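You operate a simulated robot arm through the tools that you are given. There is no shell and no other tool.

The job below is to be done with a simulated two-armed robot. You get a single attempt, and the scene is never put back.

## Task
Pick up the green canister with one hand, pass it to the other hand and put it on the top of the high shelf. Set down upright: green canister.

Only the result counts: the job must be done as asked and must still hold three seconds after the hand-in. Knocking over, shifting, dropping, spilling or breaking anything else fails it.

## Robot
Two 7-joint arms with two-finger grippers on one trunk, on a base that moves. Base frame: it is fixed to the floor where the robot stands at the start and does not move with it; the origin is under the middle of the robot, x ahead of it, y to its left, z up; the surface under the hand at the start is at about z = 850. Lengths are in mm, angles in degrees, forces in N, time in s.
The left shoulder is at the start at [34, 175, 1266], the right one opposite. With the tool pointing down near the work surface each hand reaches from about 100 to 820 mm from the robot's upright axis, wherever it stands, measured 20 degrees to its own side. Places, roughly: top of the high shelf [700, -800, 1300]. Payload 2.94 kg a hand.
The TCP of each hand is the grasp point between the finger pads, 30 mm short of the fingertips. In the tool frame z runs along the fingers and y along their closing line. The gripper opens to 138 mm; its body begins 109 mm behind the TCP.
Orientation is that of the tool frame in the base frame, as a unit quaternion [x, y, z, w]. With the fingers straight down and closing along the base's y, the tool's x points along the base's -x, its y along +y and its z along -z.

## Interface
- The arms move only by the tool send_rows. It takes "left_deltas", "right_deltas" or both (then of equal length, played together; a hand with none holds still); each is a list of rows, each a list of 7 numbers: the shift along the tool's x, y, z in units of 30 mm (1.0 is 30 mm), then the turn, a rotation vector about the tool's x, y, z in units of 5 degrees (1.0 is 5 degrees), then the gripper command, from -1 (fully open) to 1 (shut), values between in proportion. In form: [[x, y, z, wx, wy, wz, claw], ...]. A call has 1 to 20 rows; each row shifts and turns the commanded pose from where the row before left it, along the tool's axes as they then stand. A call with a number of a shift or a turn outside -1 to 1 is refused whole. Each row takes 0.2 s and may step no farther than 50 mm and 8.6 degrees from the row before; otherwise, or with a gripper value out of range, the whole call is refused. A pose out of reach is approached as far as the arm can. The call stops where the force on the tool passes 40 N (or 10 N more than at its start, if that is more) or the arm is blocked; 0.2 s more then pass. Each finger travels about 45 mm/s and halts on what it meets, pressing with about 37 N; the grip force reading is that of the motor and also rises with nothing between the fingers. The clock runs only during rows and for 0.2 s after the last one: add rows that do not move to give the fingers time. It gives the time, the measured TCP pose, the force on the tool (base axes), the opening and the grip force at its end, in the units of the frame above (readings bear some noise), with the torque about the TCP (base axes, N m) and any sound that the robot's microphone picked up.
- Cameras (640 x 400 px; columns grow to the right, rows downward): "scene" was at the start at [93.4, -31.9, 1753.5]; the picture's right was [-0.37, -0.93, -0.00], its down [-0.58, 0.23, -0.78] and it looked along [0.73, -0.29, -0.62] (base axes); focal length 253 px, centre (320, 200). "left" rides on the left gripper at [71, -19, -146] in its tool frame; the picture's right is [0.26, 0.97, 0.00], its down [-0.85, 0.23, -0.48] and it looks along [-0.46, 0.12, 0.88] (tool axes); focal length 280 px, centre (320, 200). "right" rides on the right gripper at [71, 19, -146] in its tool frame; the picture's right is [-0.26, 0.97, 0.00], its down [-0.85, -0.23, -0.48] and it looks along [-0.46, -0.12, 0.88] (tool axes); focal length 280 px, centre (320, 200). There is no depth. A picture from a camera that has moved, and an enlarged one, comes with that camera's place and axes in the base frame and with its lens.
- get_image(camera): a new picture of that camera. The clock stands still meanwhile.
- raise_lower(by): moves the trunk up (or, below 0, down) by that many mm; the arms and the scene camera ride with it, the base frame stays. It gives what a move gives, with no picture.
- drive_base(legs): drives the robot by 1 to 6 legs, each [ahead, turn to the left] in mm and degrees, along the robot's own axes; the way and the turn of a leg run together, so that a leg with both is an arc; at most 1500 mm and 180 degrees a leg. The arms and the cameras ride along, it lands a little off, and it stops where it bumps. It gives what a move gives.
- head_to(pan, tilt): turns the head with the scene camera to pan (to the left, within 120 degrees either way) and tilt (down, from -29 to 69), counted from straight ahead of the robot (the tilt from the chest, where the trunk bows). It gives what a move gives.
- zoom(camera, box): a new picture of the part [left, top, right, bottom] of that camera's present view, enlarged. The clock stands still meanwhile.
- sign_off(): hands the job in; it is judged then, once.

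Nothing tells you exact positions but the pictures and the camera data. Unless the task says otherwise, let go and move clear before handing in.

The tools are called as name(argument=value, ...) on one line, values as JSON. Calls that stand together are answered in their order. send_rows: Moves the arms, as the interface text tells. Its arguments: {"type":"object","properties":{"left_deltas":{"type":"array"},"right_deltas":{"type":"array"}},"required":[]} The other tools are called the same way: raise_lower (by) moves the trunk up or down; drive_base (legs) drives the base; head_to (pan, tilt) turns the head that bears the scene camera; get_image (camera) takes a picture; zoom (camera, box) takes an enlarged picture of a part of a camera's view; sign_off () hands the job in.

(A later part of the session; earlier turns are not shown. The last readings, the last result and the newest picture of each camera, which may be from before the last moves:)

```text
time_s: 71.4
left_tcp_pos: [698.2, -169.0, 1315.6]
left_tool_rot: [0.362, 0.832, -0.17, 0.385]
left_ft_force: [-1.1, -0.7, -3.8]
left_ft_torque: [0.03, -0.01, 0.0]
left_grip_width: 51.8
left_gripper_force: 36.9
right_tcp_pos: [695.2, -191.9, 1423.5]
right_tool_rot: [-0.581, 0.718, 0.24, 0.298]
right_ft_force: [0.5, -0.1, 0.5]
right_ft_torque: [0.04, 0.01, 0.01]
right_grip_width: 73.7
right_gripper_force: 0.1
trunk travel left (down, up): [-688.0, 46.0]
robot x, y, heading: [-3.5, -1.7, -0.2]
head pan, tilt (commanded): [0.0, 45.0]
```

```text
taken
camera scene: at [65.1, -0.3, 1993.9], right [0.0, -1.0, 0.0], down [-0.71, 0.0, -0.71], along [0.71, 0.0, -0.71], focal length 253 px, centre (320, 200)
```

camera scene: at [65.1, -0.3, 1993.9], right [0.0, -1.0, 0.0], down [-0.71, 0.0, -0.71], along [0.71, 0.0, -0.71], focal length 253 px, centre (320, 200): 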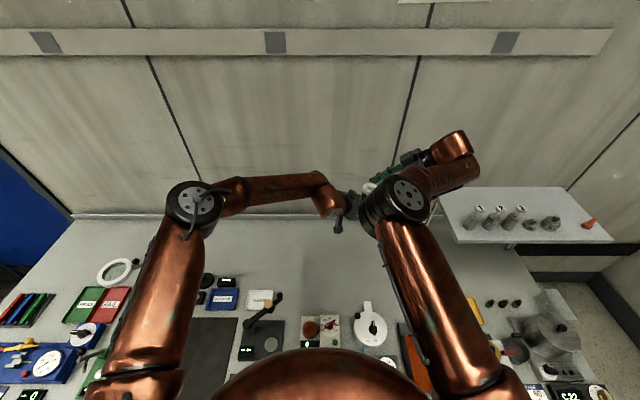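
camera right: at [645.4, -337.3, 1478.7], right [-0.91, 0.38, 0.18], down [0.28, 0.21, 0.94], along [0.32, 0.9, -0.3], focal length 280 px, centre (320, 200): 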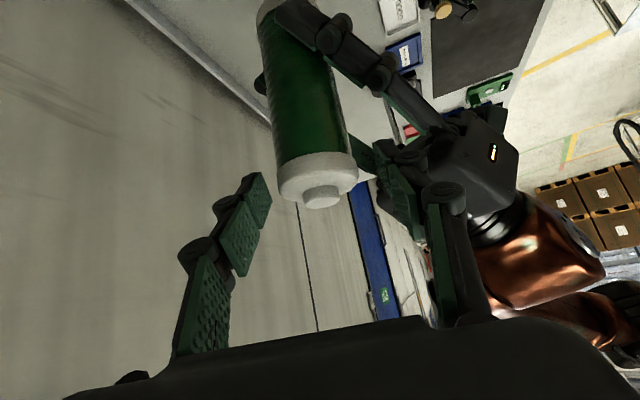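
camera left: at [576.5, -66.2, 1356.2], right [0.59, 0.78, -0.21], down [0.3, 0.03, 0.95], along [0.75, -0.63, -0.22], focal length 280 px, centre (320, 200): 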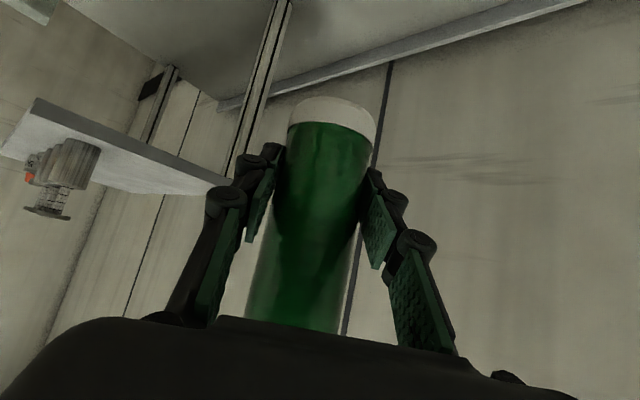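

Clearances look fine and there is no contact force. I'll make the last ~27 mm to the grasp depth.

send_rows(right_deltas=[[-0.027, 0.007, 0.298, 0, 0, 0, -0.07], [-0.027, 0.007, 0.298, 0, 0, 0, -0.07], [-0.027, 0.007, 0.298, 0, 0, 0, -0.07], [0, 0, 0, 0, 0, 0, -0.07]])

get_image(camera="right")

zoom(camera="right", box=[220, 100, 480, 260])

```text
time_s: 72.4
left_tcp_pos: [697.9, -169.7, 1317.1]
left_tool_rot: [0.361, 0.832, -0.171, 0.385]
left_ft_force: [0.8, -0.1, -3.2]
left_ft_torque: [0.04, 0.0, -0.01]
left_grip_width: 51.7
left_gripper_force: 36.6
right_tcp_pos: [699.3, -171.7, 1408.4]
right_tool_rot: [-0.582, 0.718, 0.241, 0.297]
right_ft_force: [0.2, -0.2, 0.0]
right_ft_torque: [-0.02, -0.05, 0.0]
right_grip_width: 74.1
right_gripper_force: 0.0
trunk travel left (down, up): [-688.0, 46.0]
robot x, y, heading: [-0.9, 4.8, -0.0]
head pan, tilt (commanded): [0.0, 45.0]
```

```text
taken
camera right: at [648.0, -317.1, 1462.3], right [-0.91, 0.38, 0.18], down [0.28, 0.21, 0.94], along [0.32, 0.9, -0.3], focal length 280 px, centre (320, 200)
```

right: 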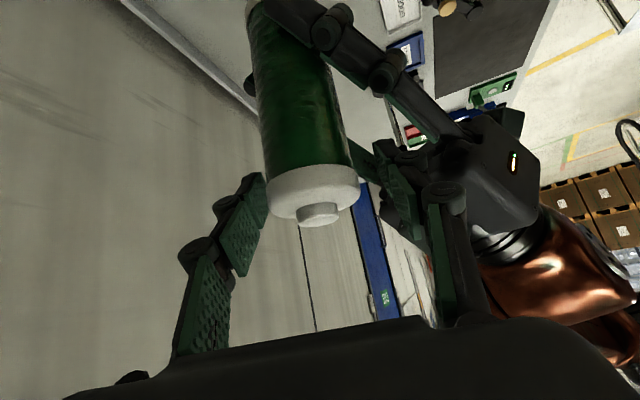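

```text
2.46 times, centred on (350, 180) of right
camera zoom: at [648.0, -317.1, 1462.3], right [-0.91, 0.38, 0.18], down [0.28, 0.21, 0.94], along [0.32, 0.9, -0.3], focal length 690 px, centre (246, 249)
```

zoom: 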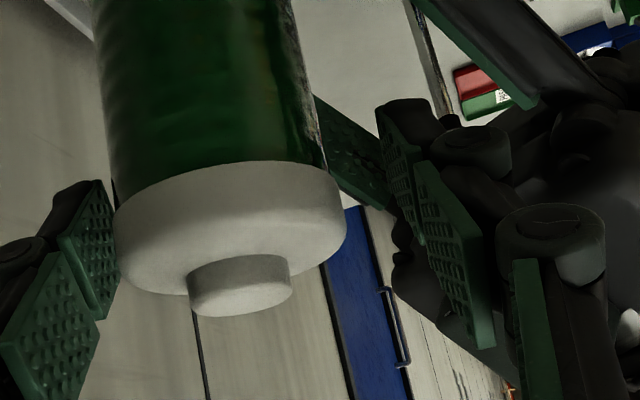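

The canister sits about 4 mm to one side between the right fingers. I'll shift the hand by that much and then close gently.

send_rows(right_deltas=[[0, -0.12, 0, 0, 0, 0, -0.07], [0, 0, 0, 0, 0, 0, 0.04], [0, 0, 0, 0, 0, 0, 0.13], [0, 0, 0, 0, 0, 0, 0.19], [0, 0, 0, 0, 0, 0, 0.22]])

zoom(camera="right", box=[220, 100, 480, 260])

```text
time_s: 73.6
left_tcp_pos: [698.6, -168.5, 1316.9]
left_tool_rot: [0.362, 0.832, -0.171, 0.385]
left_ft_force: [0.7, -0.2, -4.6]
left_ft_torque: [0.04, 0.06, -0.01]
left_grip_width: 52.1
left_gripper_force: 36.8
right_tcp_pos: [704.4, -172.6, 1407.5]
right_tool_rot: [-0.582, 0.717, 0.241, 0.297]
right_ft_force: [-0.7, 1.2, 1.1]
right_ft_torque: [0.03, 0.04, 0.01]
right_grip_width: 54.3
right_gripper_force: 0.5
trunk travel left (down, up): [-688.0, 46.0]
robot x, y, heading: [-2.4, -1.8, -0.1]
head pan, tilt (commanded): [0.0, 45.0]
```

```text
2.46 times, centred on (350, 180) of right
camera zoom: at [652.0, -318.7, 1462.4], right [-0.91, 0.38, 0.18], down [0.28, 0.21, 0.94], along [0.32, 0.9, -0.3], focal length 690 px, centre (246, 249)
```

zoom: 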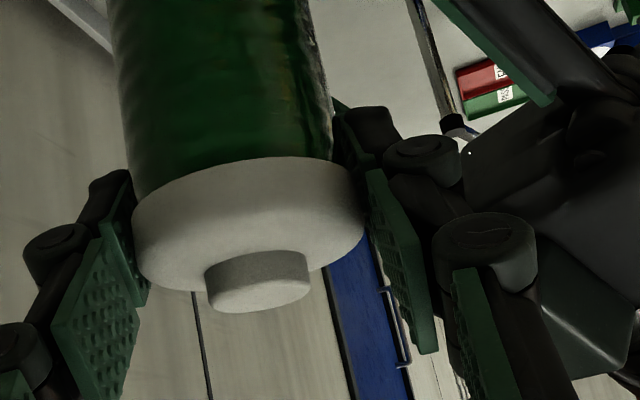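

The canister is centered and the fingers are just about touching. Now I'll close the right gripper fully while both hands hold.

send_rows(left_deltas=[[0, 0, 0, 0, 0, 0, 1], [0, 0, 0, 0, 0, 0, 1], [0, 0, 0, 0, 0, 0, 1], [0, 0, 0, 0, 0, 0, 1], [0, 0, 0, 0, 0, 0, 1], [0, 0, 0, 0, 0, 0, 1]], right_deltas=[[0, 0, 0, 0, 0, 0, 0.3], [0, 0, 0, 0, 0, 0, 0.5], [0, 0, 0, 0, 0, 0, 1], [0, 0, 0, 0, 0, 0, 1], [0, 0, 0, 0, 0, 0, 1], [0, 0, 0, 0, 0, 0, 1]])

get_image(camera="right")

get_image(camera="scene")

```text
time_s: 75.0
left_tcp_pos: [700.4, -168.2, 1316.7]
left_tool_rot: [0.362, 0.832, -0.171, 0.384]
left_ft_force: [10.8, -3.8, -7.3]
left_ft_torque: [0.06, 0.12, -0.06]
left_grip_width: 51.7
left_gripper_force: 37.1
right_tcp_pos: [702.4, -173.1, 1408.7]
right_tool_rot: [-0.581, 0.718, 0.241, 0.298]
right_ft_force: [-8.9, 3.1, 3.5]
right_ft_torque: [0.25, 0.86, 0.09]
right_grip_width: 51.9
right_gripper_force: 36.7
trunk travel left (down, up): [-688.0, 46.0]
robot x, y, heading: [0.5, 1.2, 0.0]
head pan, tilt (commanded): [0.0, 45.0]
```

```text
taken
camera right: at [652.0, -318.6, 1462.3], right [-0.91, 0.38, 0.19], down [0.28, 0.21, 0.94], along [0.32, 0.9, -0.3], focal length 280 px, centre (320, 200)
```

right: 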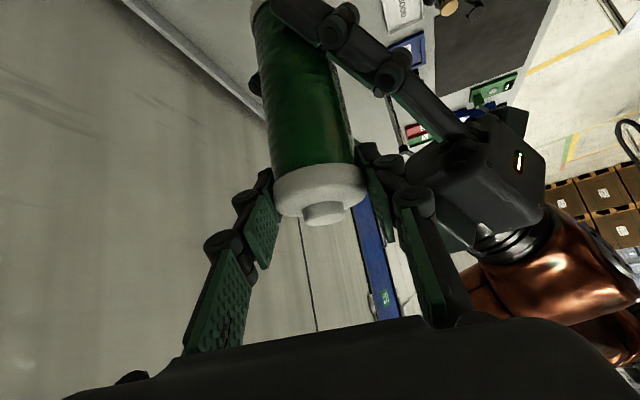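

```text
taken
camera scene: at [65.4, -0.1, 1993.9], right [0.0, -1.0, 0.0], down [-0.71, 0.0, -0.71], along [0.71, 0.0, -0.71], focal length 253 px, centre (320, 200)
```

scene: 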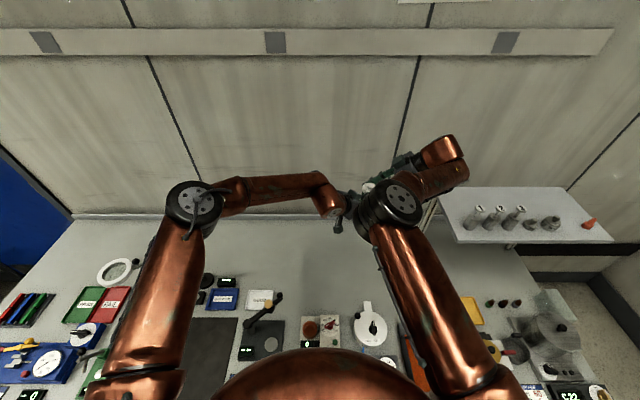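

Both hands hold the canister securely. I'll open the left fingers part way and back the left hand out horizontally.

send_rows(left_deltas=[[0, 0, 0, 0, 0, 0, 0.2], [0, 0, 0, 0, 0, 0, 0], [0, 0, 0, 0, 0, 0, -0.3], [0, 0, 0, 0, 0, 0, -0.5], [0, 0, 0, 0, 0, 0, -0.5], [0, 0, 0, 0, 0, 0, -0.5]], right_deltas=[[0, 0, 0, 0, 0, 0, 1], [0, 0, 0, 0, 0, 0, 1], [0, 0, 0, 0, 0, 0, 1], [0, 0, 0, 0, 0, 0, 1], [0, 0, 0, 0, 0, 0, 1], [0, 0, 0, 0, 0, 0, 1]])

get_image(camera="left")

get_image(camera="right")

```text
time_s: 76.4
left_tcp_pos: [698.7, -168.4, 1317.1]
left_tool_rot: [0.36, 0.832, -0.17, 0.386]
left_ft_force: [0.3, 0.0, 0.0]
left_ft_torque: [0.04, -0.01, -0.01]
left_grip_width: 103.8
left_gripper_force: 0.1
right_tcp_pos: [703.8, -173.1, 1408.4]
right_tool_rot: [-0.582, 0.718, 0.24, 0.297]
right_ft_force: [-0.8, -0.1, 0.1]
right_ft_torque: [0.0, 0.04, -0.02]
right_grip_width: 52.0
right_gripper_force: 37.1
trunk travel left (down, up): [-688.0, 46.0]
robot x, y, heading: [1.9, 1.5, 0.2]
head pan, tilt (commanded): [0.0, 45.0]
```

```text
taken
camera left: at [577.0, -65.6, 1356.0], right [0.59, 0.78, -0.21], down [0.3, 0.03, 0.95], along [0.75, -0.63, -0.22], focal length 280 px, centre (320, 200)
```

left: 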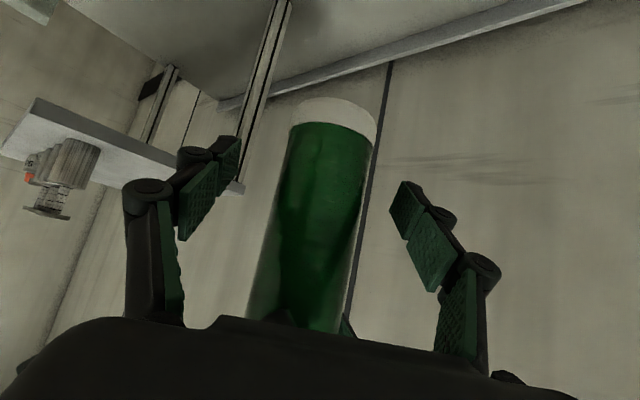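

```text
taken
camera right: at [652.1, -318.8, 1462.3], right [-0.91, 0.38, 0.18], down [0.28, 0.21, 0.94], along [0.32, 0.9, -0.3], focal length 280 px, centre (320, 200)
```

right: 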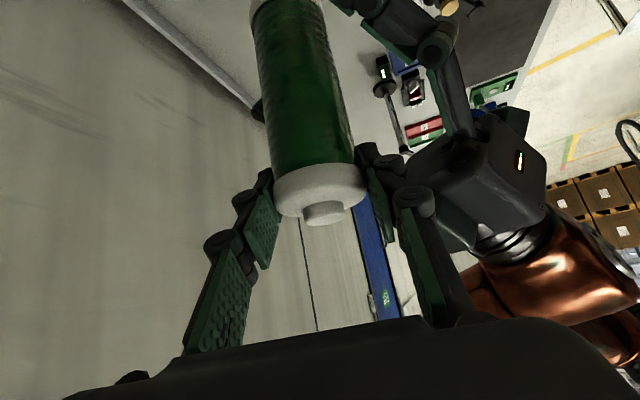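

The right hand now holds the canister alone and it hasn't moved. I'll back the left hand away.

send_rows(left_deltas=[[0.214, 0, -0.255, 0, 0, 0, -0.5], [0.214, 0, -0.255, 0, 0, 0, -0.5], [0.429, 0, -0.511, 0, 0, 0, -0.5], [0.429, 0, -0.511, 0, 0, 0, -0.5], [0.429, 0, -0.511, 0, 0, 0, -0.5], [0.429, 0, -0.511, 0, 0, 0, -0.5], [0.429, 0, -0.511, 0, 0, 0, -0.5], [0.429, 0, -0.511, 0, 0, 0, -0.5], [0.429, 0, -0.511, 0, 0, 0, -0.5], [0, 0, 0, 0, 0, 0, -0.5]])

get_image(camera="left")

get_image(camera="right")

get_image(camera="scene")

```text
time_s: 78.6
left_tcp_pos: [590.8, -53.3, 1315.0]
left_tool_rot: [0.362, 0.832, -0.17, 0.385]
left_ft_force: [-0.8, 0.4, -0.6]
left_ft_torque: [0.02, -0.05, -0.03]
left_grip_width: 103.5
left_gripper_force: 0.1
right_tcp_pos: [703.1, -173.3, 1407.0]
right_tool_rot: [-0.581, 0.718, 0.241, 0.297]
right_ft_force: [0.9, 0.9, -0.6]
right_ft_torque: [-0.01, 0.0, 0.0]
right_grip_width: 51.7
right_gripper_force: 36.9
trunk travel left (down, up): [-688.0, 46.0]
robot x, y, heading: [2.7, 2.6, -0.1]
head pan, tilt (commanded): [0.0, 45.0]
```

```text
taken
camera left: at [469.8, 49.7, 1354.6], right [0.59, 0.78, -0.21], down [0.3, 0.03, 0.95], along [0.75, -0.63, -0.22], focal length 280 px, centre (320, 200)
```

left: 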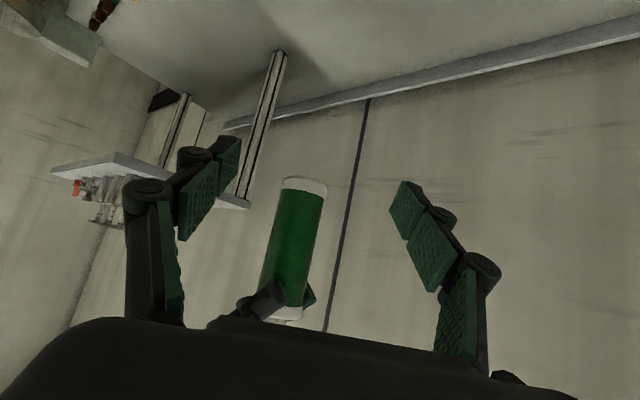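

```text
taken
camera right: at [652.4, -319.2, 1462.0], right [-0.91, 0.38, 0.18], down [0.28, 0.21, 0.94], along [0.32, 0.9, -0.3], focal length 280 px, centre (320, 200)
```

right: 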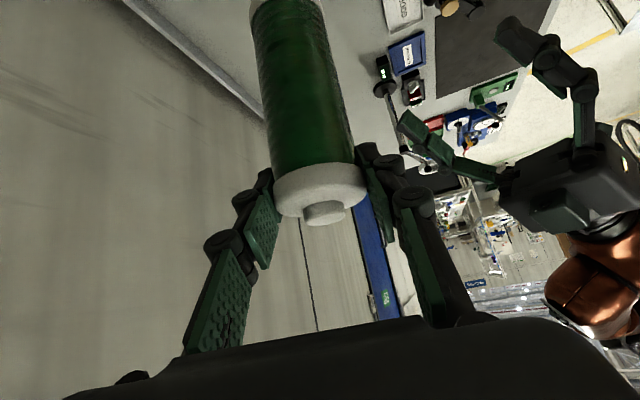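

```text
taken
camera scene: at [65.8, -0.7, 1993.9], right [0.0, -1.0, 0.0], down [-0.71, 0.0, -0.71], along [0.71, 0.0, -0.71], focal length 253 px, centre (320, 200)
```

scene: 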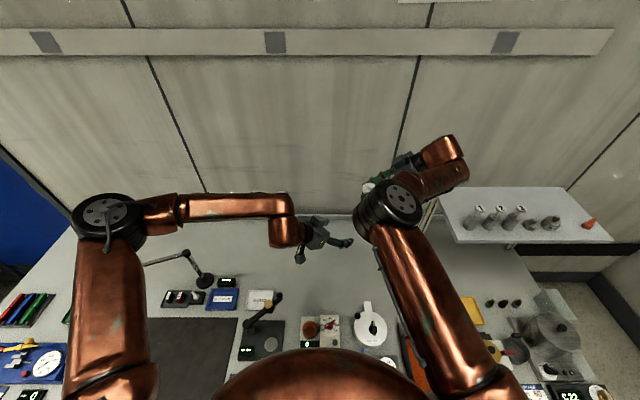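

The handover worked and the right hand alone holds the canister. I'll move the left arm out of the way to the left, then raise the trunk the last bit.

send_rows(left_deltas=[[0.47, 0.222, -0.819, 0, 0, 0, -0.5], [0.47, 0.222, -0.819, 0, 0, 0, -0.5], [0.47, 0.222, -0.819, 0, 0, 0, -0.5], [0.47, 0.222, -0.819, 0, 0, 0, -0.5], [0.47, 0.222, -0.819, 0, 0, 0, -0.5], [0.47, 0.222, -0.819, 0, 0, 0, -0.5], [0.47, 0.222, -0.819, 0, 0, 0, -0.5], [0.47, 0.222, -0.819, 0, 0, 0, -0.5], [0.47, 0.222, -0.819, 0, 0, 0, -0.5], [0.47, 0.222, -0.819, 0, 0, 0, -0.5], [0, 0, 0, 0, 0, 0, -0.5]])

raise_lower(by=44)

get_image(camera="scene")

```text
time_s: 81.0
left_tcp_pos: [444.8, 179.9, 1362.5]
left_tool_rot: [0.36, 0.832, -0.169, 0.386]
left_ft_force: [0.6, -0.3, 0.0]
left_ft_torque: [0.0, -0.01, 0.02]
left_grip_width: 103.5
left_gripper_force: 0.0
left hand out of reach, approached as far as the arm can: row 10
right_tcp_pos: [703.7, -173.5, 1407.4]
right_tool_rot: [-0.582, 0.718, 0.24, 0.297]
right_ft_force: [0.1, -0.7, -1.2]
right_ft_torque: [-0.02, 0.0, 0.03]
right_grip_width: 51.8
right_gripper_force: 37.0
trunk travel left (down, up): [-688.0, 46.0]
robot x, y, heading: [-0.3, -0.3, 0.3]
head pan, tilt (commanded): [0.0, 45.0]
```

```text
time_s: 81.8
left_tcp_pos: [445.6, 179.4, 1404.8]
left_tool_rot: [0.361, 0.832, -0.169, 0.385]
left_ft_force: [0.2, 0.2, -0.4]
left_ft_torque: [-0.03, 0.01, -0.02]
left_grip_width: 103.0
left_gripper_force: 0.1
right_tcp_pos: [703.4, -171.0, 1449.3]
right_tool_rot: [-0.582, 0.718, 0.24, 0.296]
right_ft_force: [0.5, 0.1, -3.6]
right_ft_torque: [0.0, 0.02, -0.01]
right_grip_width: 51.7
right_gripper_force: 36.8
trunk travel left (down, up): [-732.0, 2.0]
robot x, y, heading: [-1.1, 0.6, 0.2]
head pan, tilt (commanded): [0.0, 45.0]
```

```text
taken
camera scene: at [64.4, 0.8, 2037.7], right [0.0, -1.0, 0.0], down [-0.71, 0.0, -0.71], along [0.71, 0.0, -0.71], focal length 253 px, centre (320, 200)
```

scene: 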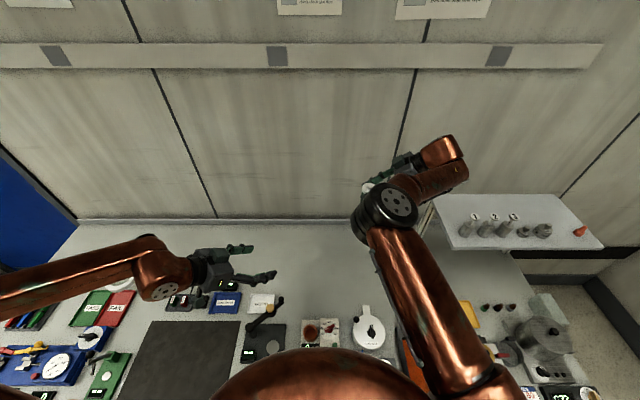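

The left arm is out of the way and the canister's weight now shows on the right hand. I'll lift it about 120 mm and start turning the hand toward the shelf heading.

send_rows(right_deltas=[[-0.566, 0, -0.566, 0, 0, 0, 1], [-0.566, 0, -0.566, 0, 0, 0, 1], [-0.566, 0, -0.566, 0, 0, 0, 1], [-0.566, 0, -0.566, 0, 0, 0, 1], [-0.566, 0, -0.566, 0, 0, 0, 1], [0, 0, 0, 0, 0, 0, 1], [0, 0, 0, 0.707, 0, 0.707, 1], [0, 0, 0, 0.707, 0, 0.707, 1], [0, 0, 0, 0.707, 0, 0.707, 1], [0, 0, 0, 0.707, 0, 0.707, 1], [0, 0, 0, 0.707, 0, 0.707, 1], [0, 0, 0, 0.707, 0, 0.707, 1], [0, 0, 0, 0, 0, 0, 1]])

get_image(camera="scene")

get_image(camera="right")

```text
time_s: 84.6
left_tcp_pos: [446.2, 179.6, 1405.3]
left_tool_rot: [0.36, 0.832, -0.169, 0.386]
left_ft_force: [0.7, 0.3, 0.5]
left_ft_torque: [-0.01, -0.03, 0.01]
left_grip_width: 103.4
left_gripper_force: 0.2
right_tcp_pos: [703.0, -172.9, 1572.7]
right_tool_rot: [-0.376, 0.844, 0.155, 0.35]
right_ft_force: [0.6, 0.5, -4.2]
right_ft_torque: [0.03, 0.0, -0.01]
right_grip_width: 51.8
right_gripper_force: 37.0
trunk travel left (down, up): [-732.0, 2.0]
robot x, y, heading: [0.4, 0.7, 0.4]
head pan, tilt (commanded): [0.0, 45.0]
```

```text
taken
camera scene: at [64.2, 0.2, 2037.8], right [0.0, -1.0, 0.0], down [-0.71, 0.0, -0.71], along [0.71, 0.0, -0.71], focal length 253 px, centre (320, 200)
```

scene: 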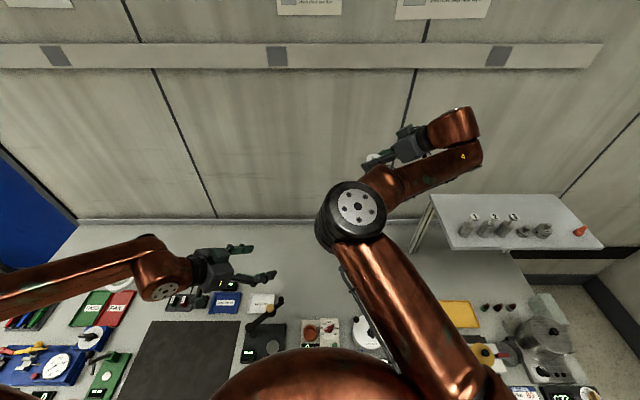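

```text
taken
camera right: at [585.7, -273.0, 1626.0], right [-0.59, 0.78, 0.18], down [0.35, 0.04, 0.94], along [0.73, 0.62, -0.3], focal length 280 px, centre (320, 200)
```

right: 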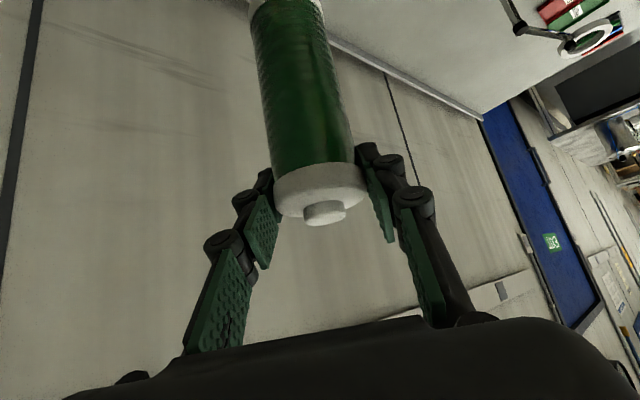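

That's going well; the heading is now about 48°. I'll keep turning toward about 8°.

send_rows(right_deltas=[[0, 0, 0, 0.707, 0, 0.707, 1], [0, 0, 0, 0.707, 0, 0.707, 1], [0, 0, 0, 0.707, 0, 0.707, 1], [0, 0, 0, 0.707, 0, 0.707, 1], [0, 0, 0, 0.707, 0, 0.707, 1], [0, 0, 0, 0.707, 0, 0.707, 1], [0, 0, 0, 0.707, 0, 0.707, 1], [0, 0, 0, 0.707, 0, 0.707, 1], [0, 0, 0, 0, 0, 0, 1]])

get_image(camera="scene")

get_image(camera="right")

```text
time_s: 86.6
left_tcp_pos: [445.5, 178.9, 1405.5]
left_tool_rot: [0.361, 0.832, -0.169, 0.385]
left_ft_force: [-0.8, -0.2, 0.0]
left_ft_torque: [0.0, 0.0, 0.01]
left_grip_width: 103.5
left_gripper_force: 0.0
right_tcp_pos: [703.1, -172.2, 1571.7]
right_tool_rot: [-0.064, 0.922, 0.026, 0.382]
right_ft_force: [-0.4, -0.2, -3.6]
right_ft_torque: [-0.02, 0.02, 0.02]
right_grip_width: 51.8
right_gripper_force: 37.2
trunk travel left (down, up): [-732.0, 2.0]
robot x, y, heading: [-1.2, 0.8, 0.1]
head pan, tilt (commanded): [0.0, 45.0]
```

```text
taken
camera scene: at [64.1, 0.3, 2037.8], right [0.0, -1.0, 0.0], down [-0.71, 0.0, -0.71], along [0.71, 0.0, -0.71], focal length 253 px, centre (320, 200)
```

scene: 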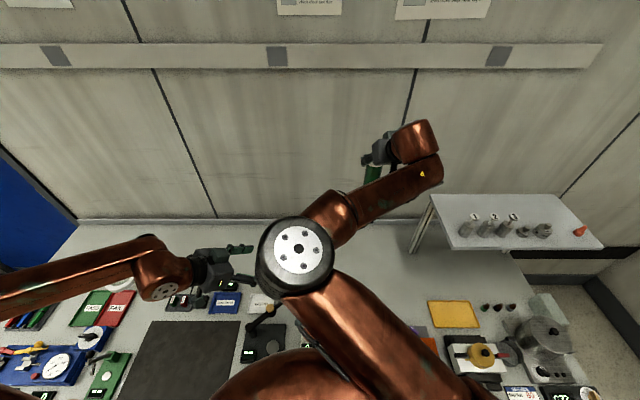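

```text
taken
camera right: at [548.2, -174.4, 1625.7], right [0.05, 0.98, 0.18], down [0.29, -0.19, 0.94], along [0.95, 0.01, -0.3], focal length 280 px, centre (320, 200)
```

right: 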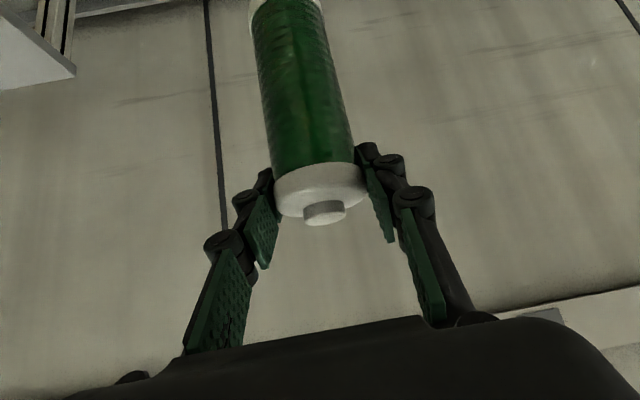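

The heading is about 8° and everything is clear. I'll turn the last 20° and move the canister right, toward the space above the shelf's left end (its bottom at ~1430 is above all items).

send_rows(right_deltas=[[0, 0, 0, 0.707, 0, 0.707, 1], [0, 0, 0, 0.707, 0, 0.707, 1], [0, 0, 0, 0.707, 0, 0.707, 1], [0, 0, 0, 0.707, 0, 0.707, 1], [-0.227, -0.911, 0.227, 0, 0, 0, 1], [-0.227, -0.911, 0.227, 0, 0, 0, 1], [-0.227, -0.911, 0.227, 0, 0, 0, 1], [-0.227, -0.911, 0.227, 0, 0, 0, 1], [-0.227, -0.911, 0.227, 0, 0, 0, 1], [-0.227, -0.911, 0.227, 0, 0, 0, 1], [-0.227, -0.911, 0.227, 0, 0, 0, 1], [-0.227, -0.911, 0.227, 0, 0, 0, 1], [0, 0, 0, 0, 0, 0, 1]])

get_image(camera="scene")

get_image(camera="right")

```text
time_s: 89.4
left_tcp_pos: [445.0, 180.1, 1405.1]
left_tool_rot: [0.359, 0.832, -0.169, 0.387]
left_ft_force: [0.2, -0.3, -0.1]
left_ft_torque: [-0.01, 0.01, 0.0]
left_grip_width: 103.4
left_gripper_force: 0.1
right_tcp_pos: [731.5, -399.8, 1572.2]
right_tool_rot: [0.095, 0.919, -0.04, 0.382]
right_ft_force: [-0.4, 0.2, -2.7]
right_ft_torque: [0.01, 0.0, 0.02]
right_grip_width: 51.8
right_gripper_force: 36.3
trunk travel left (down, up): [-732.0, 2.0]
robot x, y, heading: [2.0, 1.6, 0.1]
head pan, tilt (commanded): [0.0, 45.0]
```

```text
taken
camera scene: at [63.4, 1.5, 2037.8], right [0.0, -1.0, 0.0], down [-0.71, 0.0, -0.71], along [0.71, 0.0, -0.71], focal length 253 px, centre (320, 200)
```

scene: 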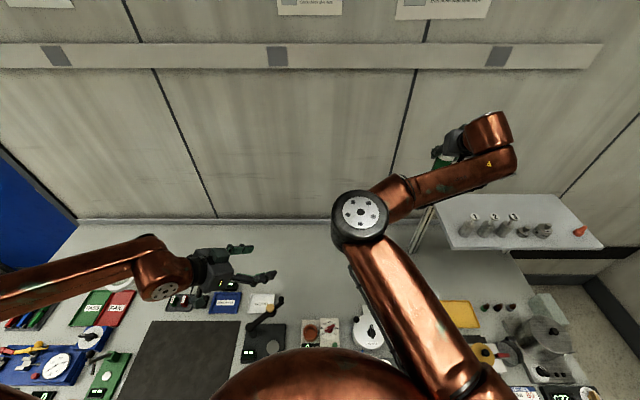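

```text
taken
camera right: at [585.1, -350.5, 1627.0], right [0.38, 0.91, 0.18], down [0.21, -0.28, 0.94], along [0.9, -0.32, -0.3], focal length 280 px, centre (320, 200)
```

right: 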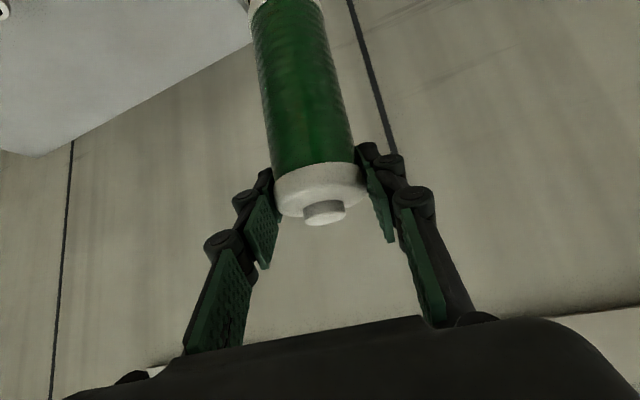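

Re-triangulating from several views, the shelf top is at z ≈ 1265–1275. It spans x ≈ 580–866, with the items centered around x ≈ 655. I'll move above a free spot at the back, about [765, -570], staying high.

send_rows(right_deltas=[[-0.266, -0.886, 0.266, 0, 0, 0, 1], [-0.266, -0.886, 0.266, 0, 0, 0, 1], [-0.266, -0.886, 0.266, 0, 0, 0, 1], [-0.266, -0.886, 0.266, 0, 0, 0, 1], [-0.266, -0.886, 0.266, 0, 0, 0, 1], [-0.266, -0.886, 0.266, 0, 0, 0, 1], [0, 0, 0, 0, 0, 0, 1]])

get_image(camera="scene")

get_image(camera="right")

zoom(camera="scene", box=[420, 100, 620, 260])

```text
time_s: 91.0
left_tcp_pos: [446.6, 179.4, 1405.7]
left_tool_rot: [0.36, 0.833, -0.169, 0.385]
left_ft_force: [0.3, 0.1, -0.8]
left_ft_torque: [0.0, 0.01, -0.02]
left_grip_width: 103.5
left_gripper_force: 0.1
right_tcp_pos: [765.5, -572.0, 1571.6]
right_tool_rot: [0.096, 0.919, -0.04, 0.381]
right_ft_force: [-0.1, 1.0, -3.9]
right_ft_torque: [0.0, 0.01, 0.03]
right_grip_width: 51.8
right_gripper_force: 37.1
trunk travel left (down, up): [-732.0, 2.0]
robot x, y, heading: [-1.1, 0.9, -0.0]
head pan, tilt (commanded): [0.0, 45.0]
```

```text
taken
camera scene: at [64.2, 0.4, 2037.8], right [0.0, -1.0, 0.0], down [-0.71, 0.0, -0.71], along [0.71, 0.0, -0.71], focal length 253 px, centre (320, 200)
```

scene: 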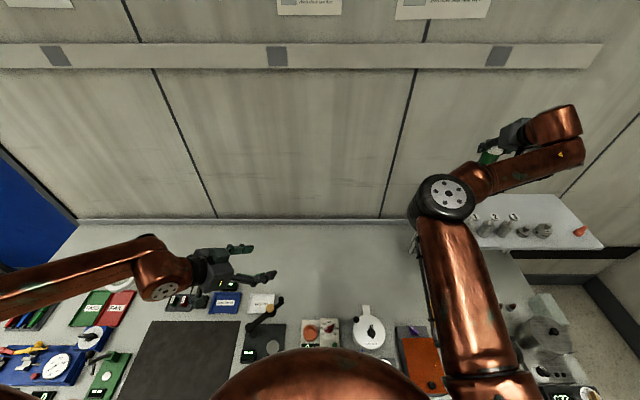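

```text
taken
camera right: at [620.2, -520.7, 1626.4], right [0.38, 0.91, 0.18], down [0.21, -0.28, 0.94], along [0.9, -0.32, -0.3], focal length 280 px, centre (320, 200)
```

right: 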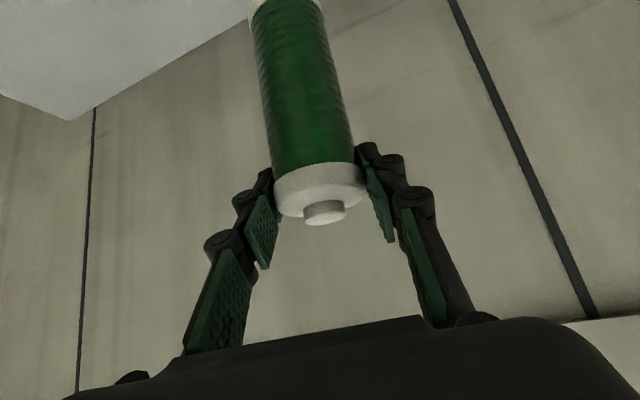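

```text
2.50 times, centred on (520, 180) of scene
camera zoom: at [64.2, 0.4, 2037.8], right [0.0, -1.0, 0.0], down [-0.71, 0.0, -0.71], along [0.71, 0.0, -0.71], focal length 632 px, centre (-180, 250)
```

zoom: 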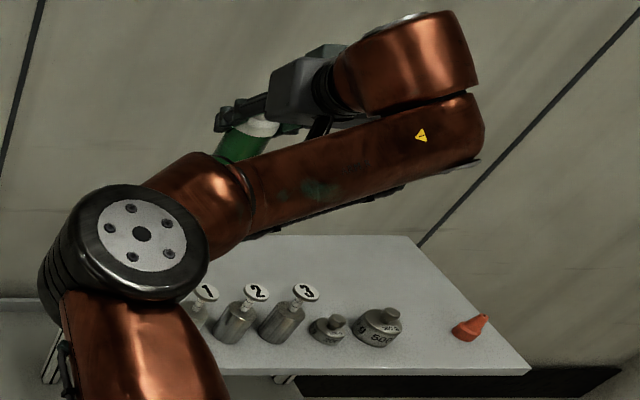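

The hand is above the free back strip. Before lowering I'll check the canister's tilt using the left camera and a closer look from the right one.

get_image(camera="left")

zoom(camera="right", box=[220, 0, 400, 240])

```text
taken
camera left: at [323.6, 281.7, 1444.8], right [0.59, 0.78, -0.2], down [0.3, 0.03, 0.95], along [0.75, -0.62, -0.22], focal length 280 px, centre (320, 200)
```

left: 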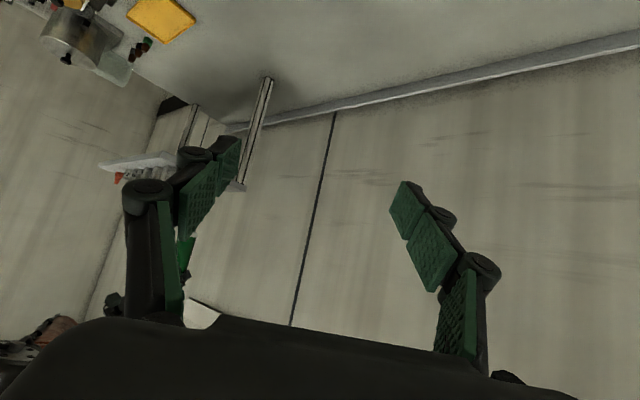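

```text
1.67 times, centred on (310, 120) of right
camera zoom: at [620.2, -520.7, 1626.4], right [0.38, 0.91, 0.18], down [0.21, -0.28, 0.94], along [0.9, -0.32, -0.3], focal length 467 px, centre (337, 333)
```

zoom: 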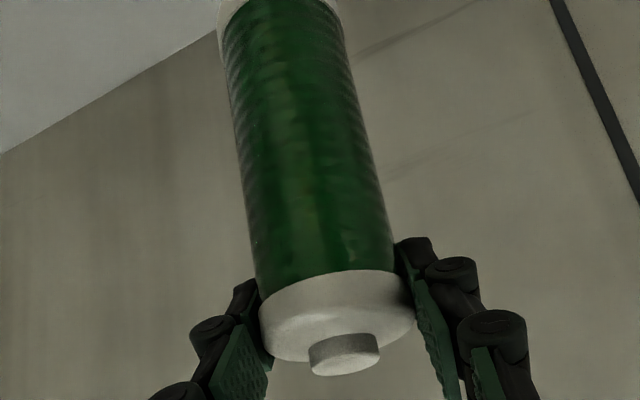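

The left camera could see the canister side-on if its own finger weren't in the way. I'll close the empty left gripper to clear that view.

send_rows(left_deltas=[[0, 0, 0, 0, 0, 0, 0.2], [0, 0, 0, 0, 0, 0, 0.6], [0, 0, 0, 0, 0, 0, 0.95], [0, 0, 0, 0, 0, 0, 0.95], [0, 0, 0, 0, 0, 0, 0.95], [0, 0, 0, 0, 0, 0, 0.95], [0, 0, 0, 0, 0, 0, 0.95]])

get_image(camera="left")

zoom(camera="left", box=[80, 120, 260, 330])

```text
time_s: 92.6
left_tcp_pos: [445.2, 179.4, 1405.0]
left_tool_rot: [0.359, 0.833, -0.169, 0.386]
left_ft_force: [0.2, 0.4, 0.0]
left_ft_torque: [-0.03, 0.01, -0.02]
left_grip_width: 3.4
left_gripper_force: 0.1
right_tcp_pos: [767.0, -572.4, 1572.3]
right_tool_rot: [0.095, 0.919, -0.039, 0.38]
right_ft_force: [-0.1, 0.2, -3.9]
right_ft_torque: [0.02, 0.0, 0.02]
right_grip_width: 51.7
right_gripper_force: 36.7
trunk travel left (down, up): [-732.0, 2.0]
robot x, y, heading: [-2.9, 0.3, -0.2]
head pan, tilt (commanded): [0.0, 45.0]
```

```text
taken
camera left: at [323.6, 281.1, 1444.9], right [0.59, 0.78, -0.2], down [0.3, 0.03, 0.95], along [0.75, -0.62, -0.22], focal length 280 px, centre (320, 200)
```

left: 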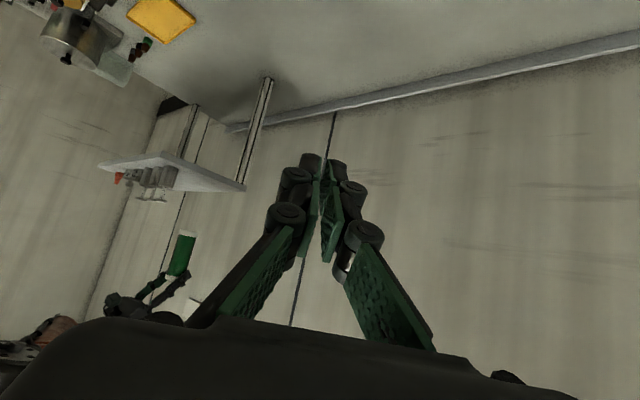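

```text
1.90 times, centred on (170, 225) of left
camera zoom: at [323.6, 281.1, 1444.9], right [0.59, 0.78, -0.2], down [0.3, 0.03, 0.95], along [0.75, -0.62, -0.22], focal length 534 px, centre (606, 152)
```

zoom: 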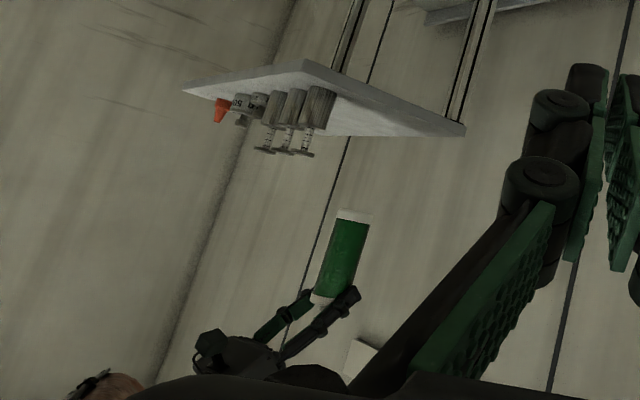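

Now the left camera gives a clean side view of the canister, the shelf and the bottles. I'll zoom in more to measure tilt and height.

zoom(camera="left", box=[130, 140, 260, 290])

zoom(camera="left", box=[155, 222, 215, 282])

```text
2.67 times, centred on (195, 215) of left
camera zoom: at [323.6, 281.1, 1444.9], right [0.59, 0.78, -0.2], down [0.3, 0.03, 0.95], along [0.75, -0.62, -0.22], focal length 748 px, centre (653, 160)
```

zoom: 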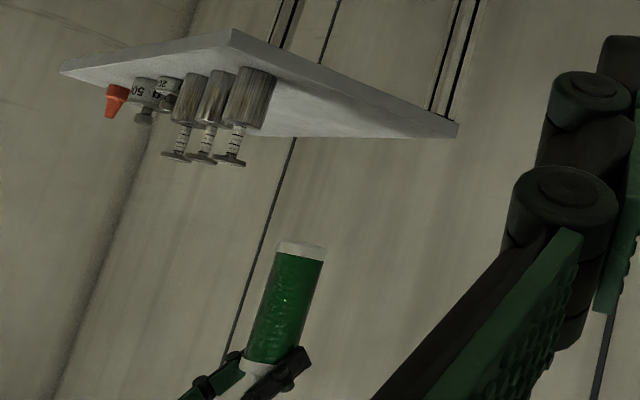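

```text
6.67 times, centred on (185, 252) of left
camera zoom: at [323.6, 281.1, 1444.9], right [0.59, 0.78, -0.2], down [0.3, 0.03, 0.95], along [0.75, -0.62, -0.22], focal length 1869 px, centre (1220, -147)
```

zoom: 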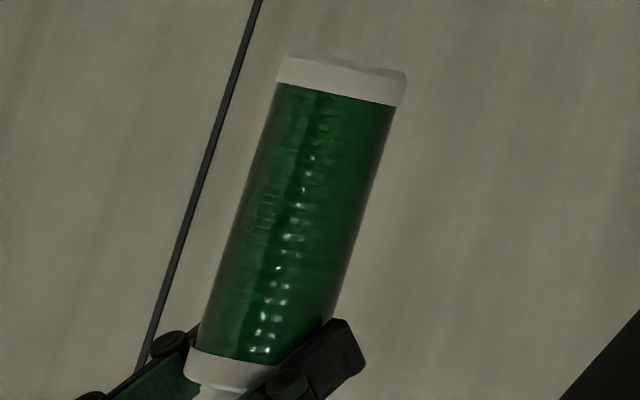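

The canister is vertical within about 1°. Its bottom is at z ≈ 1428 and the shelf top at ≈ 1263. The spot below is clear by at least 60 mm on all sides. I'll lower it 130 mm straight down and check.

send_rows(right_deltas=[[0.354, 0, 0.354, 0, 0, 0, 1], [0.354, 0, 0.354, 0, 0, 0, 1], [0.354, 0, 0.354, 0, 0, 0, 1], [0.354, 0, 0.354, 0, 0, 0, 1], [0.354, 0, 0.354, 0, 0, 0, 1], [0.354, 0, 0.354, 0, 0, 0, 1], [0.354, 0, 0.354, 0, 0, 0, 1], [0.354, 0, 0.354, 0, 0, 0, 1], [0.236, 0, 0.236, 0, 0, 0, 1], [0, 0, 0, 0, 0, 0, 1]])

zoom(camera="left", box=[130, 140, 260, 290])

get_image(camera="scene")

get_image(camera="right")

```text
time_s: 94.8
left_tcp_pos: [446.8, 178.3, 1404.8]
left_tool_rot: [0.36, 0.833, -0.169, 0.386]
left_ft_force: [-0.6, 0.9, 0.3]
left_ft_torque: [-0.04, -0.04, 0.0]
left_grip_width: 3.4
left_gripper_force: 0.1
right_tcp_pos: [768.7, -572.4, 1443.6]
right_tool_rot: [0.095, 0.919, -0.039, 0.381]
right_ft_force: [-0.1, -0.2, -3.1]
right_ft_torque: [-0.01, 0.01, -0.02]
right_grip_width: 51.8
right_gripper_force: 36.7
trunk travel left (down, up): [-732.0, 2.0]
robot x, y, heading: [2.3, 1.7, -0.0]
head pan, tilt (commanded): [0.0, 45.0]
```

```text
2.67 times, centred on (195, 215) of left
camera zoom: at [323.5, 281.4, 1444.9], right [0.59, 0.78, -0.2], down [0.3, 0.03, 0.95], along [0.75, -0.62, -0.22], focal length 748 px, centre (653, 160)
```

zoom: 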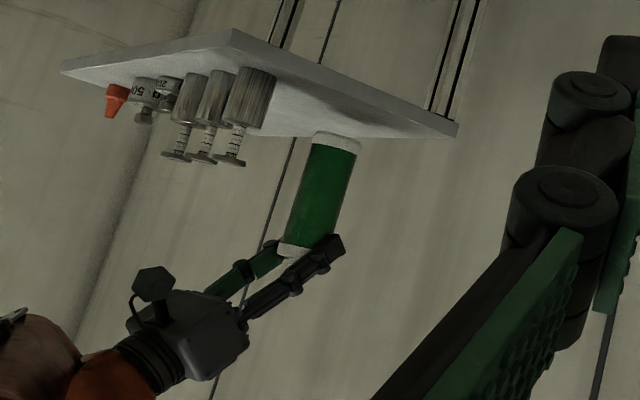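

```text
taken
camera scene: at [64.0, 0.0, 2037.8], right [0.0, -1.0, 0.0], down [-0.71, 0.0, -0.71], along [0.71, 0.0, -0.71], focal length 253 px, centre (320, 200)
```

scene: 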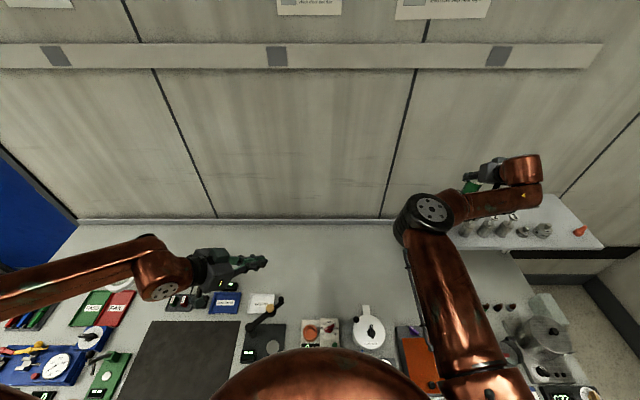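

```text
taken
camera right: at [622.0, -521.9, 1497.1], right [0.38, 0.91, 0.18], down [0.21, -0.28, 0.94], along [0.9, -0.32, -0.3], focal length 280 px, centre (320, 200)
```

right: 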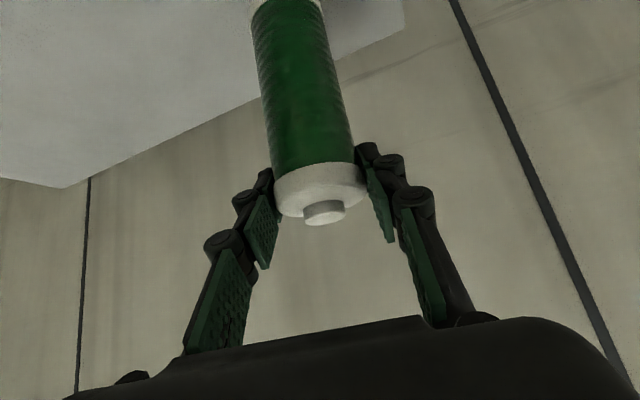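

The canister is over the free spot with roughly 35 mm to go. I'll lower 22 mm gently, then feel for contact in small steps.

send_rows(right_deltas=[[0.173, 0, 0.173, 0, 0, 0, 1], [0.173, 0, 0.173, 0, 0, 0, 1], [0.173, 0, 0.173, 0, 0, 0, 1], [0, 0, 0, 0, 0, 0, 1]])

zoom(camera="left", box=[155, 170, 245, 250])

```text
time_s: 95.8
left_tcp_pos: [446.0, 179.4, 1404.8]
left_tool_rot: [0.36, 0.833, -0.169, 0.386]
left_ft_force: [-0.1, 0.1, 0.2]
left_ft_torque: [-0.02, 0.01, -0.02]
left_grip_width: 3.6
left_gripper_force: 0.0
right_tcp_pos: [767.1, -571.6, 1421.9]
right_tool_rot: [0.095, 0.919, -0.039, 0.38]
right_ft_force: [0.0, 0.3, -2.6]
right_ft_torque: [-0.02, 0.0, 0.03]
right_grip_width: 51.8
right_gripper_force: 37.4
trunk travel left (down, up): [-732.0, 2.0]
robot x, y, heading: [-0.2, 0.1, -0.0]
head pan, tilt (commanded): [0.0, 45.0]
```

```text
5.00 times, centred on (200, 210) of left
camera zoom: at [323.6, 281.3, 1444.9], right [0.59, 0.78, -0.2], down [0.3, 0.03, 0.95], along [0.75, -0.62, -0.22], focal length 1402 px, centre (920, 150)
```

zoom: 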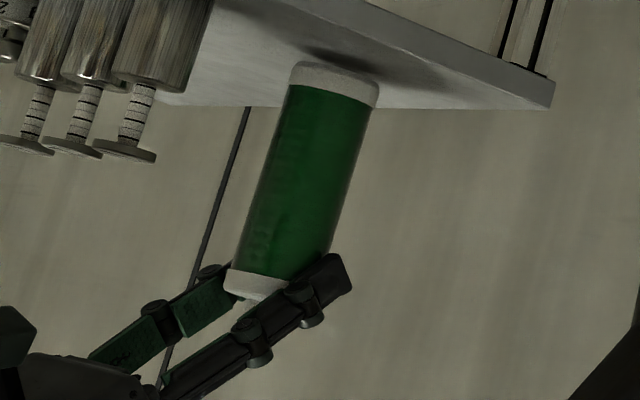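

The bottom is only a little above the shelf now, with its shadow just beneath. I'll step down in 3 mm rows.

send_rows(right_deltas=[[0.0707, 0, 0.0707, 0, 0, 0, 1], [0.0707, 0, 0.0707, 0, 0, 0, 1], [0.0707, 0, 0.0707, 0, 0, 0, 1], [0, 0, 0, 0, 0, 0, 1]])

zoom(camera="left", box=[155, 170, 245, 250])

```text
time_s: 96.8
left_tcp_pos: [445.8, 178.4, 1405.4]
left_tool_rot: [0.36, 0.833, -0.169, 0.385]
left_ft_force: [-0.5, 0.8, 0.3]
left_ft_torque: [-0.03, 0.01, 0.02]
left_grip_width: 3.4
left_gripper_force: 0.0
right_tcp_pos: [766.6, -571.3, 1411.5]
right_tool_rot: [0.095, 0.919, -0.04, 0.381]
right_ft_force: [-0.2, -0.2, -5.1]
right_ft_torque: [0.02, -0.01, -0.04]
right_grip_width: 51.8
right_gripper_force: 37.1
trunk travel left (down, up): [-732.0, 2.0]
robot x, y, heading: [0.2, 0.3, 0.0]
head pan, tilt (commanded): [0.0, 45.0]
```

```text
5.00 times, centred on (200, 210) of left
camera zoom: at [323.6, 281.3, 1444.9], right [0.59, 0.78, -0.2], down [0.3, 0.03, 0.95], along [0.75, -0.62, -0.22], focal length 1402 px, centre (920, 150)
```

zoom: 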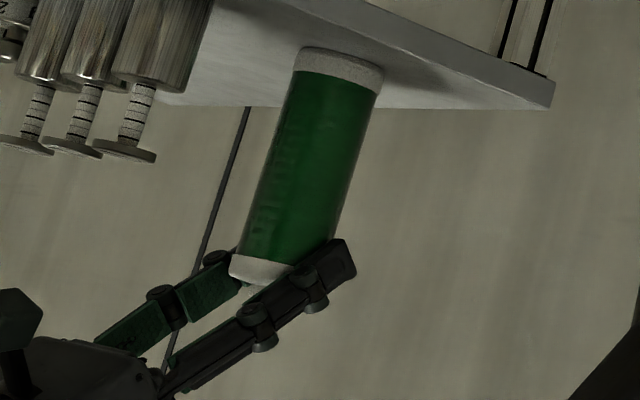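

There's no contact yet. I'll continue with 2 mm steps.

send_rows(right_deltas=[[0.047, 0, 0.047, 0, 0, 0, 1], [0.047, 0, 0.047, 0, 0, 0, 1], [0, 0, 0, 0, 0, 0, 1]])

zoom(camera="left", box=[180, 160, 230, 200])

```text
time_s: 97.6
left_tcp_pos: [444.9, 180.4, 1406.7]
left_tool_rot: [0.36, 0.832, -0.169, 0.387]
left_ft_force: [-0.9, -0.6, 0.3]
left_ft_torque: [-0.01, 0.02, 0.03]
left_grip_width: 3.6
left_gripper_force: 0.1
right_tcp_pos: [767.1, -571.2, 1410.5]
right_tool_rot: [0.095, 0.918, -0.041, 0.383]
right_ft_force: [3.0, -1.7, 13.7]
right_ft_torque: [-0.13, -0.09, 0.03]
right_grip_width: 51.6
right_gripper_force: 36.9
trunk travel left (down, up): [-732.0, 2.0]
robot x, y, heading: [0.2, 4.1, -0.0]
head pan, tilt (commanded): [0.0, 45.0]
```

```text
10.00 times, centred on (205, 180) of left
camera zoom: at [322.2, 282.5, 1445.1], right [0.59, 0.78, -0.2], down [0.29, 0.03, 0.96], along [0.75, -0.62, -0.22], focal length 2804 px, centre (1470, 400)
```

zoom: 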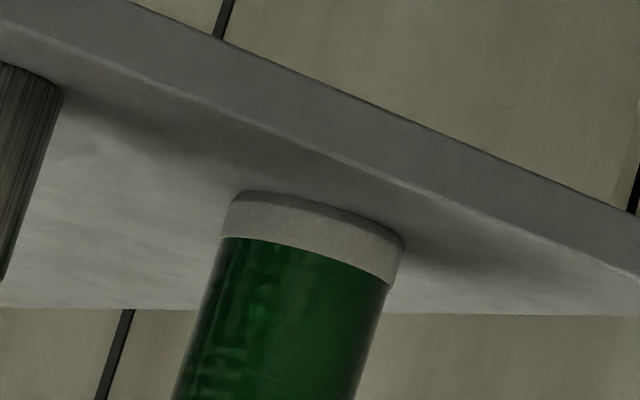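

Contact: the upward force is about 14 N, so the canister stands on the shelf. I'll ease off about 1.5 mm so nothing is preloaded.

send_rows(right_deltas=[[-0.03, 0, -0.03, 0, 0, 0, 1], [0, 0, 0, 0, 0, 0, 1]])

zoom(camera="left", box=[155, 160, 245, 250])

```text
time_s: 98.2
left_tcp_pos: [443.9, 181.2, 1405.6]
left_tool_rot: [0.359, 0.832, -0.168, 0.387]
left_ft_force: [-0.1, 0.1, 0.3]
left_ft_torque: [0.01, 0.02, 0.01]
left_grip_width: 3.3
left_gripper_force: 0.0
right_tcp_pos: [766.6, -570.7, 1411.0]
right_tool_rot: [0.095, 0.918, -0.04, 0.382]
right_ft_force: [5.0, -5.1, 16.7]
right_ft_torque: [-0.36, -0.43, 0.0]
right_grip_width: 51.7
right_gripper_force: 36.8
trunk travel left (down, up): [-732.0, 2.0]
robot x, y, heading: [0.7, -3.6, -0.3]
head pan, tilt (commanded): [0.0, 45.0]
```

```text
4.44 times, centred on (200, 205) of left
camera zoom: at [322.3, 282.3, 1445.0], right [0.59, 0.78, -0.2], down [0.29, 0.03, 0.96], along [0.75, -0.62, -0.22], focal length 1246 px, centre (853, 178)
```

zoom: 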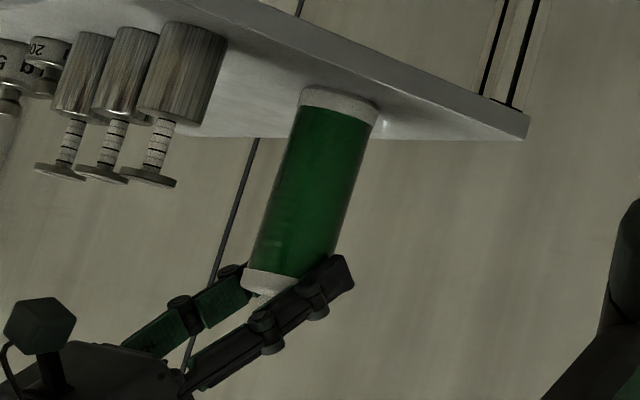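

The contact force is still about 17 N. I'll ease up a little more.

send_rows(right_deltas=[[-0.04, 0, -0.04, 0, 0, 0, 1], [0, 0, 0, 0, 0, 0, 1]])

```text
time_s: 98.8
left_tcp_pos: [444.9, 179.7, 1405.0]
left_tool_rot: [0.359, 0.833, -0.168, 0.387]
left_ft_force: [-0.3, 0.9, -0.3]
left_ft_torque: [0.05, 0.01, 0.0]
left_grip_width: 3.6
left_gripper_force: 0.0
right_tcp_pos: [765.7, -569.4, 1410.6]
right_tool_rot: [0.095, 0.919, -0.04, 0.38]
right_ft_force: [5.8, -4.4, 14.7]
right_ft_torque: [-0.21, -0.41, -0.03]
right_grip_width: 51.6
right_gripper_force: 36.5
trunk travel left (down, up): [-732.0, 2.0]
robot x, y, heading: [-1.4, 1.4, -0.2]
head pan, tilt (commanded): [0.0, 45.0]
```

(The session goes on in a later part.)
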